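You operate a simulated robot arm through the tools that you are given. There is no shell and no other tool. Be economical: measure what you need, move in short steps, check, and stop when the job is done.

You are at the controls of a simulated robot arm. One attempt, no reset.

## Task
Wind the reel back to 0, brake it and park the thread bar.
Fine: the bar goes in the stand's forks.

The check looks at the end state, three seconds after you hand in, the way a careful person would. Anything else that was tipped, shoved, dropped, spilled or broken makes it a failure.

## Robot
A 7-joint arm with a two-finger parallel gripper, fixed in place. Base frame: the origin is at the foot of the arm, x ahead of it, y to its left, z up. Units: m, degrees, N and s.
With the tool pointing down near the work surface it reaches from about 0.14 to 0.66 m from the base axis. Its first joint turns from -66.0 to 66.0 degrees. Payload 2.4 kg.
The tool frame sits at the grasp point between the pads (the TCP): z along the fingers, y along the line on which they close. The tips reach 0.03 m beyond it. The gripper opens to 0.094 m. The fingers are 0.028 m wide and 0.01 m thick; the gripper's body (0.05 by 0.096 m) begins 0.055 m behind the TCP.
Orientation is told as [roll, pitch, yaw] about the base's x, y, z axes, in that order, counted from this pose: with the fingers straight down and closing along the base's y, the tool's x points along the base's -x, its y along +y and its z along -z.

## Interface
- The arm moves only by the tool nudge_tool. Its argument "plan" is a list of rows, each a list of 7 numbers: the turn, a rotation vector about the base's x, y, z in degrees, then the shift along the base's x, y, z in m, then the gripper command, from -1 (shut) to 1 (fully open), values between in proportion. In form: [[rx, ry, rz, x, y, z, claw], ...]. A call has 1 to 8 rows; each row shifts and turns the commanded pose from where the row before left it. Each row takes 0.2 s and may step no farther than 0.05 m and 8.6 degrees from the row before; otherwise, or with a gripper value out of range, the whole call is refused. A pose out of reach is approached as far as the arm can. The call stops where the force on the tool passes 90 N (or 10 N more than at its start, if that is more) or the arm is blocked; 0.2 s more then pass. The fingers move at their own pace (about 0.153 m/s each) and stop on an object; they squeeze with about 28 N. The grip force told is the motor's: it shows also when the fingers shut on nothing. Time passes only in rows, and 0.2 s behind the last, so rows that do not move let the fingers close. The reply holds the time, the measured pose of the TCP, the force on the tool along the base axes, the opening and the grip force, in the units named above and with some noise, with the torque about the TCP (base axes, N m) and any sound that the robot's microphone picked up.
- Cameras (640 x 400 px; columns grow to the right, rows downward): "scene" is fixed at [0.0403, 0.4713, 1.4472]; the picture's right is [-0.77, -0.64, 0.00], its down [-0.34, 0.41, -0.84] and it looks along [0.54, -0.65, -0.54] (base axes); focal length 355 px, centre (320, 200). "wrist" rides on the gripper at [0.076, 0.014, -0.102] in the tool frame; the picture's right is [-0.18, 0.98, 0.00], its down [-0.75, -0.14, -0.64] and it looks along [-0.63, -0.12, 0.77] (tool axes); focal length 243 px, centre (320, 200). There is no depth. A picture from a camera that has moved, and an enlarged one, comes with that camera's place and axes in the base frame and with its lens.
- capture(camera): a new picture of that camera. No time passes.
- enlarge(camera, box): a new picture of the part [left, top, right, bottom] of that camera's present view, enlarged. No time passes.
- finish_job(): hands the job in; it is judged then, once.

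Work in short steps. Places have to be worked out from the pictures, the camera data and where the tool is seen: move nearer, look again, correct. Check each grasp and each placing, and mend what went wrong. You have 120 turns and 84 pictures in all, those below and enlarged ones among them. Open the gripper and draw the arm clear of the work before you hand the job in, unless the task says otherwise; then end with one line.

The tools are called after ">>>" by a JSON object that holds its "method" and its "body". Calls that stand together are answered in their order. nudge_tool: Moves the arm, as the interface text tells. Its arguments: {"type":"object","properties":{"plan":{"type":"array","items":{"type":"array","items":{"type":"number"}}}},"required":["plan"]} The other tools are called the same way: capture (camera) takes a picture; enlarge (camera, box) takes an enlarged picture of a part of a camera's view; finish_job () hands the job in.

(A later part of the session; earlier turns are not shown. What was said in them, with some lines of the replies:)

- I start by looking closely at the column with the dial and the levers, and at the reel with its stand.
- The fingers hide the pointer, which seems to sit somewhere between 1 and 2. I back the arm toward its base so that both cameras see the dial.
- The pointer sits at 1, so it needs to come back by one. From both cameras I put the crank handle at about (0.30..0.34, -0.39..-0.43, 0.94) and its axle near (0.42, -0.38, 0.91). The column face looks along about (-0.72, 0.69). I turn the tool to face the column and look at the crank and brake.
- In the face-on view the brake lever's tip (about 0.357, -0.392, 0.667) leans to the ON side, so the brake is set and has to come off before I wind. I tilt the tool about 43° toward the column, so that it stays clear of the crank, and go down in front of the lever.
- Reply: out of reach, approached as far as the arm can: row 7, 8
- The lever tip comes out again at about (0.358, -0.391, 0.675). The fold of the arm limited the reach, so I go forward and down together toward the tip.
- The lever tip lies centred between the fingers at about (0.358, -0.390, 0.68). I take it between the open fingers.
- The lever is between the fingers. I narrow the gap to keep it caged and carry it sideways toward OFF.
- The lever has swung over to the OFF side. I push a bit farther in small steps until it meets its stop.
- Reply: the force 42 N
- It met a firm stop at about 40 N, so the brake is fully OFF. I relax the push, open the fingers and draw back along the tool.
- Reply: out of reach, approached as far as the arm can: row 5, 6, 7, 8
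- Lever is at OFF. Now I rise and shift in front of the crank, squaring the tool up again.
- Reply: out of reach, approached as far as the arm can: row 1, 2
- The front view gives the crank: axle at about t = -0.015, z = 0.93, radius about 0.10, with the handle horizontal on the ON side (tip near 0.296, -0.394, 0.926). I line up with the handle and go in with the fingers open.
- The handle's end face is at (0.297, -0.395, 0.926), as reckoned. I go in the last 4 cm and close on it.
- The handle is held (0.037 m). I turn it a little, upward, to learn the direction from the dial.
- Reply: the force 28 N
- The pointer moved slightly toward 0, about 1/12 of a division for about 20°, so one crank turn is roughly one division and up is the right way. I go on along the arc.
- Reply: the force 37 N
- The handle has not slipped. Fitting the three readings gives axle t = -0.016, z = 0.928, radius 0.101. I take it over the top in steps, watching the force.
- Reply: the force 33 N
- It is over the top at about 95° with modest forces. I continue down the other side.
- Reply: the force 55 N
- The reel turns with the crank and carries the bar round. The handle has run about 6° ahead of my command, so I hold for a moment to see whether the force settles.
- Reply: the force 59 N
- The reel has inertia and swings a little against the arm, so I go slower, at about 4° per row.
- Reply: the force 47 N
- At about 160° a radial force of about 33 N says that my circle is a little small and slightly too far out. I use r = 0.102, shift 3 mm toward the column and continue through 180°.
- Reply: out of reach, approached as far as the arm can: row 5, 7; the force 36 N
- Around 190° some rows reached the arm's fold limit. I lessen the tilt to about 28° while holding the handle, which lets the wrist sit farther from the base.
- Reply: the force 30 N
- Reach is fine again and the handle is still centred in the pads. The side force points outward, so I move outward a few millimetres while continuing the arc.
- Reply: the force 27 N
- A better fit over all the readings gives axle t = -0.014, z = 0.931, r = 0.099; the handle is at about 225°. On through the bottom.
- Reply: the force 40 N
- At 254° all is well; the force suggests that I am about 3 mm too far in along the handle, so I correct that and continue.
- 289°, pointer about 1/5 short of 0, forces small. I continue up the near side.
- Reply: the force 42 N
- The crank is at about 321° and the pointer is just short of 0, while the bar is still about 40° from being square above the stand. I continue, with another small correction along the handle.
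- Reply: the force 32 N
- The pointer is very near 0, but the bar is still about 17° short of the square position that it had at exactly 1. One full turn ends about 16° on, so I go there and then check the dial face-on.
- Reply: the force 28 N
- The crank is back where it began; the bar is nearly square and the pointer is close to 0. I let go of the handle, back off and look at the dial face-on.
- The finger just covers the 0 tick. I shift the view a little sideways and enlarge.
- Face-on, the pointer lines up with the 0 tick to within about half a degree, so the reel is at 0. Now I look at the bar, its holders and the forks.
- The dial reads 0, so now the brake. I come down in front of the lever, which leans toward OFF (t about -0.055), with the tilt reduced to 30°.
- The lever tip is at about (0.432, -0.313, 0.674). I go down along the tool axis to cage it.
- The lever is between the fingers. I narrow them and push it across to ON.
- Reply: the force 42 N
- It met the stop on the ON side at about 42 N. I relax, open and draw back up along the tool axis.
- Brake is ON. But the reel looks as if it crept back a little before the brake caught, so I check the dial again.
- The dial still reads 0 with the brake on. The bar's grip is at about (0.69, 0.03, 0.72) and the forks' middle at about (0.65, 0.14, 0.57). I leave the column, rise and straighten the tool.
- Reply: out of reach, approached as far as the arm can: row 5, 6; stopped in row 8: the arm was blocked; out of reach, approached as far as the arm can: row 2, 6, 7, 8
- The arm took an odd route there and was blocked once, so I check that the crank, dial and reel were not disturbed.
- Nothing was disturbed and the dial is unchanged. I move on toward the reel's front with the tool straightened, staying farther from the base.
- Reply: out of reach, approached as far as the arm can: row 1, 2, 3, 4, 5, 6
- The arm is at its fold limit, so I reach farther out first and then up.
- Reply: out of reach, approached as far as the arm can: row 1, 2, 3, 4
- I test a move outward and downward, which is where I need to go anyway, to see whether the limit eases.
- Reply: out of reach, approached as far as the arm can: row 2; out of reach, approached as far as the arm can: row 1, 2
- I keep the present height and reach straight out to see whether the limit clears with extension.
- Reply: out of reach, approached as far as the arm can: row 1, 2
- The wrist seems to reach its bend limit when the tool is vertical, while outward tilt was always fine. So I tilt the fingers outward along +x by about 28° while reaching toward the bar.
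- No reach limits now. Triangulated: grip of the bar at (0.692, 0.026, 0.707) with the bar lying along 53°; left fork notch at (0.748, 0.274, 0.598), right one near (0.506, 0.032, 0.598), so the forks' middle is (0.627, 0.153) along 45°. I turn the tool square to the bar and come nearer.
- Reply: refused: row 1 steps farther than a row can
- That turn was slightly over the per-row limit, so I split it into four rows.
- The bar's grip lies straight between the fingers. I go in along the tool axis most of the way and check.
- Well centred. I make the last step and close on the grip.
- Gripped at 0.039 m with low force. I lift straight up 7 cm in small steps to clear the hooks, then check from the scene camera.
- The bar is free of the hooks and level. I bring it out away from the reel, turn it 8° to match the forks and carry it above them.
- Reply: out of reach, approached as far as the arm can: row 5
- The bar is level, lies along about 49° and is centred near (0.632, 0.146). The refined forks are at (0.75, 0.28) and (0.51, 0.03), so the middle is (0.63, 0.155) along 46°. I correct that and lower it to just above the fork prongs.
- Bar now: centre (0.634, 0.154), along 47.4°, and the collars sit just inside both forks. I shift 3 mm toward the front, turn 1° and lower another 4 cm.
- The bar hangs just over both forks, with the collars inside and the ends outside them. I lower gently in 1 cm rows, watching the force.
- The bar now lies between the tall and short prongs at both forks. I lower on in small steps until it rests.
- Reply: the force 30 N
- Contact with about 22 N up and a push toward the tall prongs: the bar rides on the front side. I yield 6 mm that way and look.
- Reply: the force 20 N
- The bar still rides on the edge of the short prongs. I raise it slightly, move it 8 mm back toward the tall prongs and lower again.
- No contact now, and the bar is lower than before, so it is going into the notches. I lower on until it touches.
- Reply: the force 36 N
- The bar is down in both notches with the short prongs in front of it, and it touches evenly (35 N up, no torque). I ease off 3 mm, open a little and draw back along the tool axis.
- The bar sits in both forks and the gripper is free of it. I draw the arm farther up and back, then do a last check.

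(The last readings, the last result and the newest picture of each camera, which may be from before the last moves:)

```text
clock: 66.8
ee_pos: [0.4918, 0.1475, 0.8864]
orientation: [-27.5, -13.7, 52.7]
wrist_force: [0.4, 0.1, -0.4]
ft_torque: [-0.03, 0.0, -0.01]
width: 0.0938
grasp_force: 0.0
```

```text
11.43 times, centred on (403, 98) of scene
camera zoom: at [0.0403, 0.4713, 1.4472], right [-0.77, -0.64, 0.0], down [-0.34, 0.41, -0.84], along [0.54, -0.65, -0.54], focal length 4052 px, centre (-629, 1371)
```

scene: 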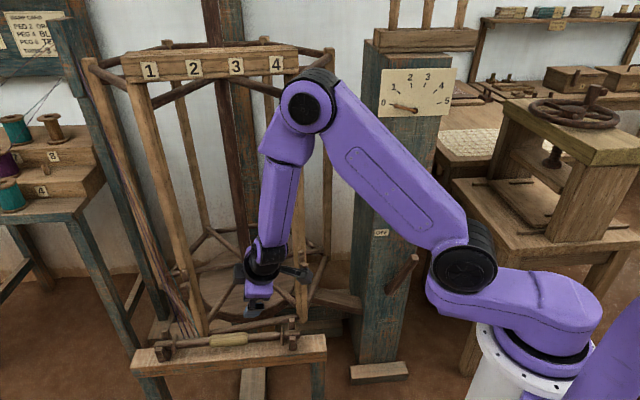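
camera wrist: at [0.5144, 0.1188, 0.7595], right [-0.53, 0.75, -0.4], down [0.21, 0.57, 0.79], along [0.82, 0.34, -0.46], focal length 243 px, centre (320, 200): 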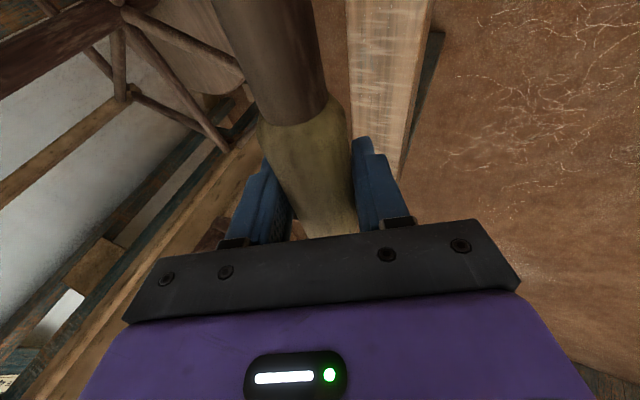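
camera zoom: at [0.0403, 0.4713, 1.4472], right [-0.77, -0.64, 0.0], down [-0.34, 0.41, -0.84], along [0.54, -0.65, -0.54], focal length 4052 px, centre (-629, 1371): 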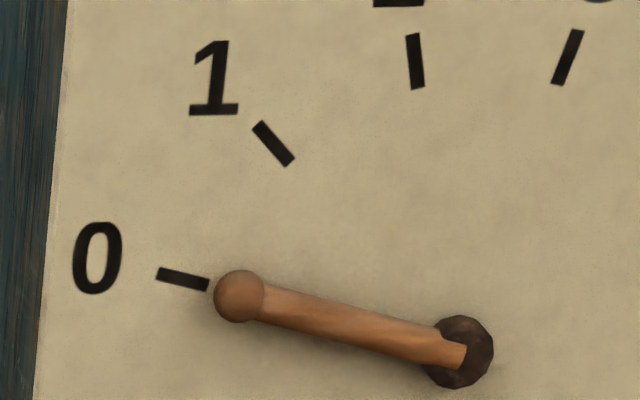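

The dial reads 0 and has not moved since braking. The brake lever is at ON, the bar lies in both forks, and the gripper is open and clear, so I hand in.

>>> {"method": "finish_job", "body": {}}

```text
The job is handed in.
```

The reel is wound back to 0 on the dial, the brake lever is at ON and the thread bar is in the stand's forks; the reel itself rests about 9° short of a full turn back.
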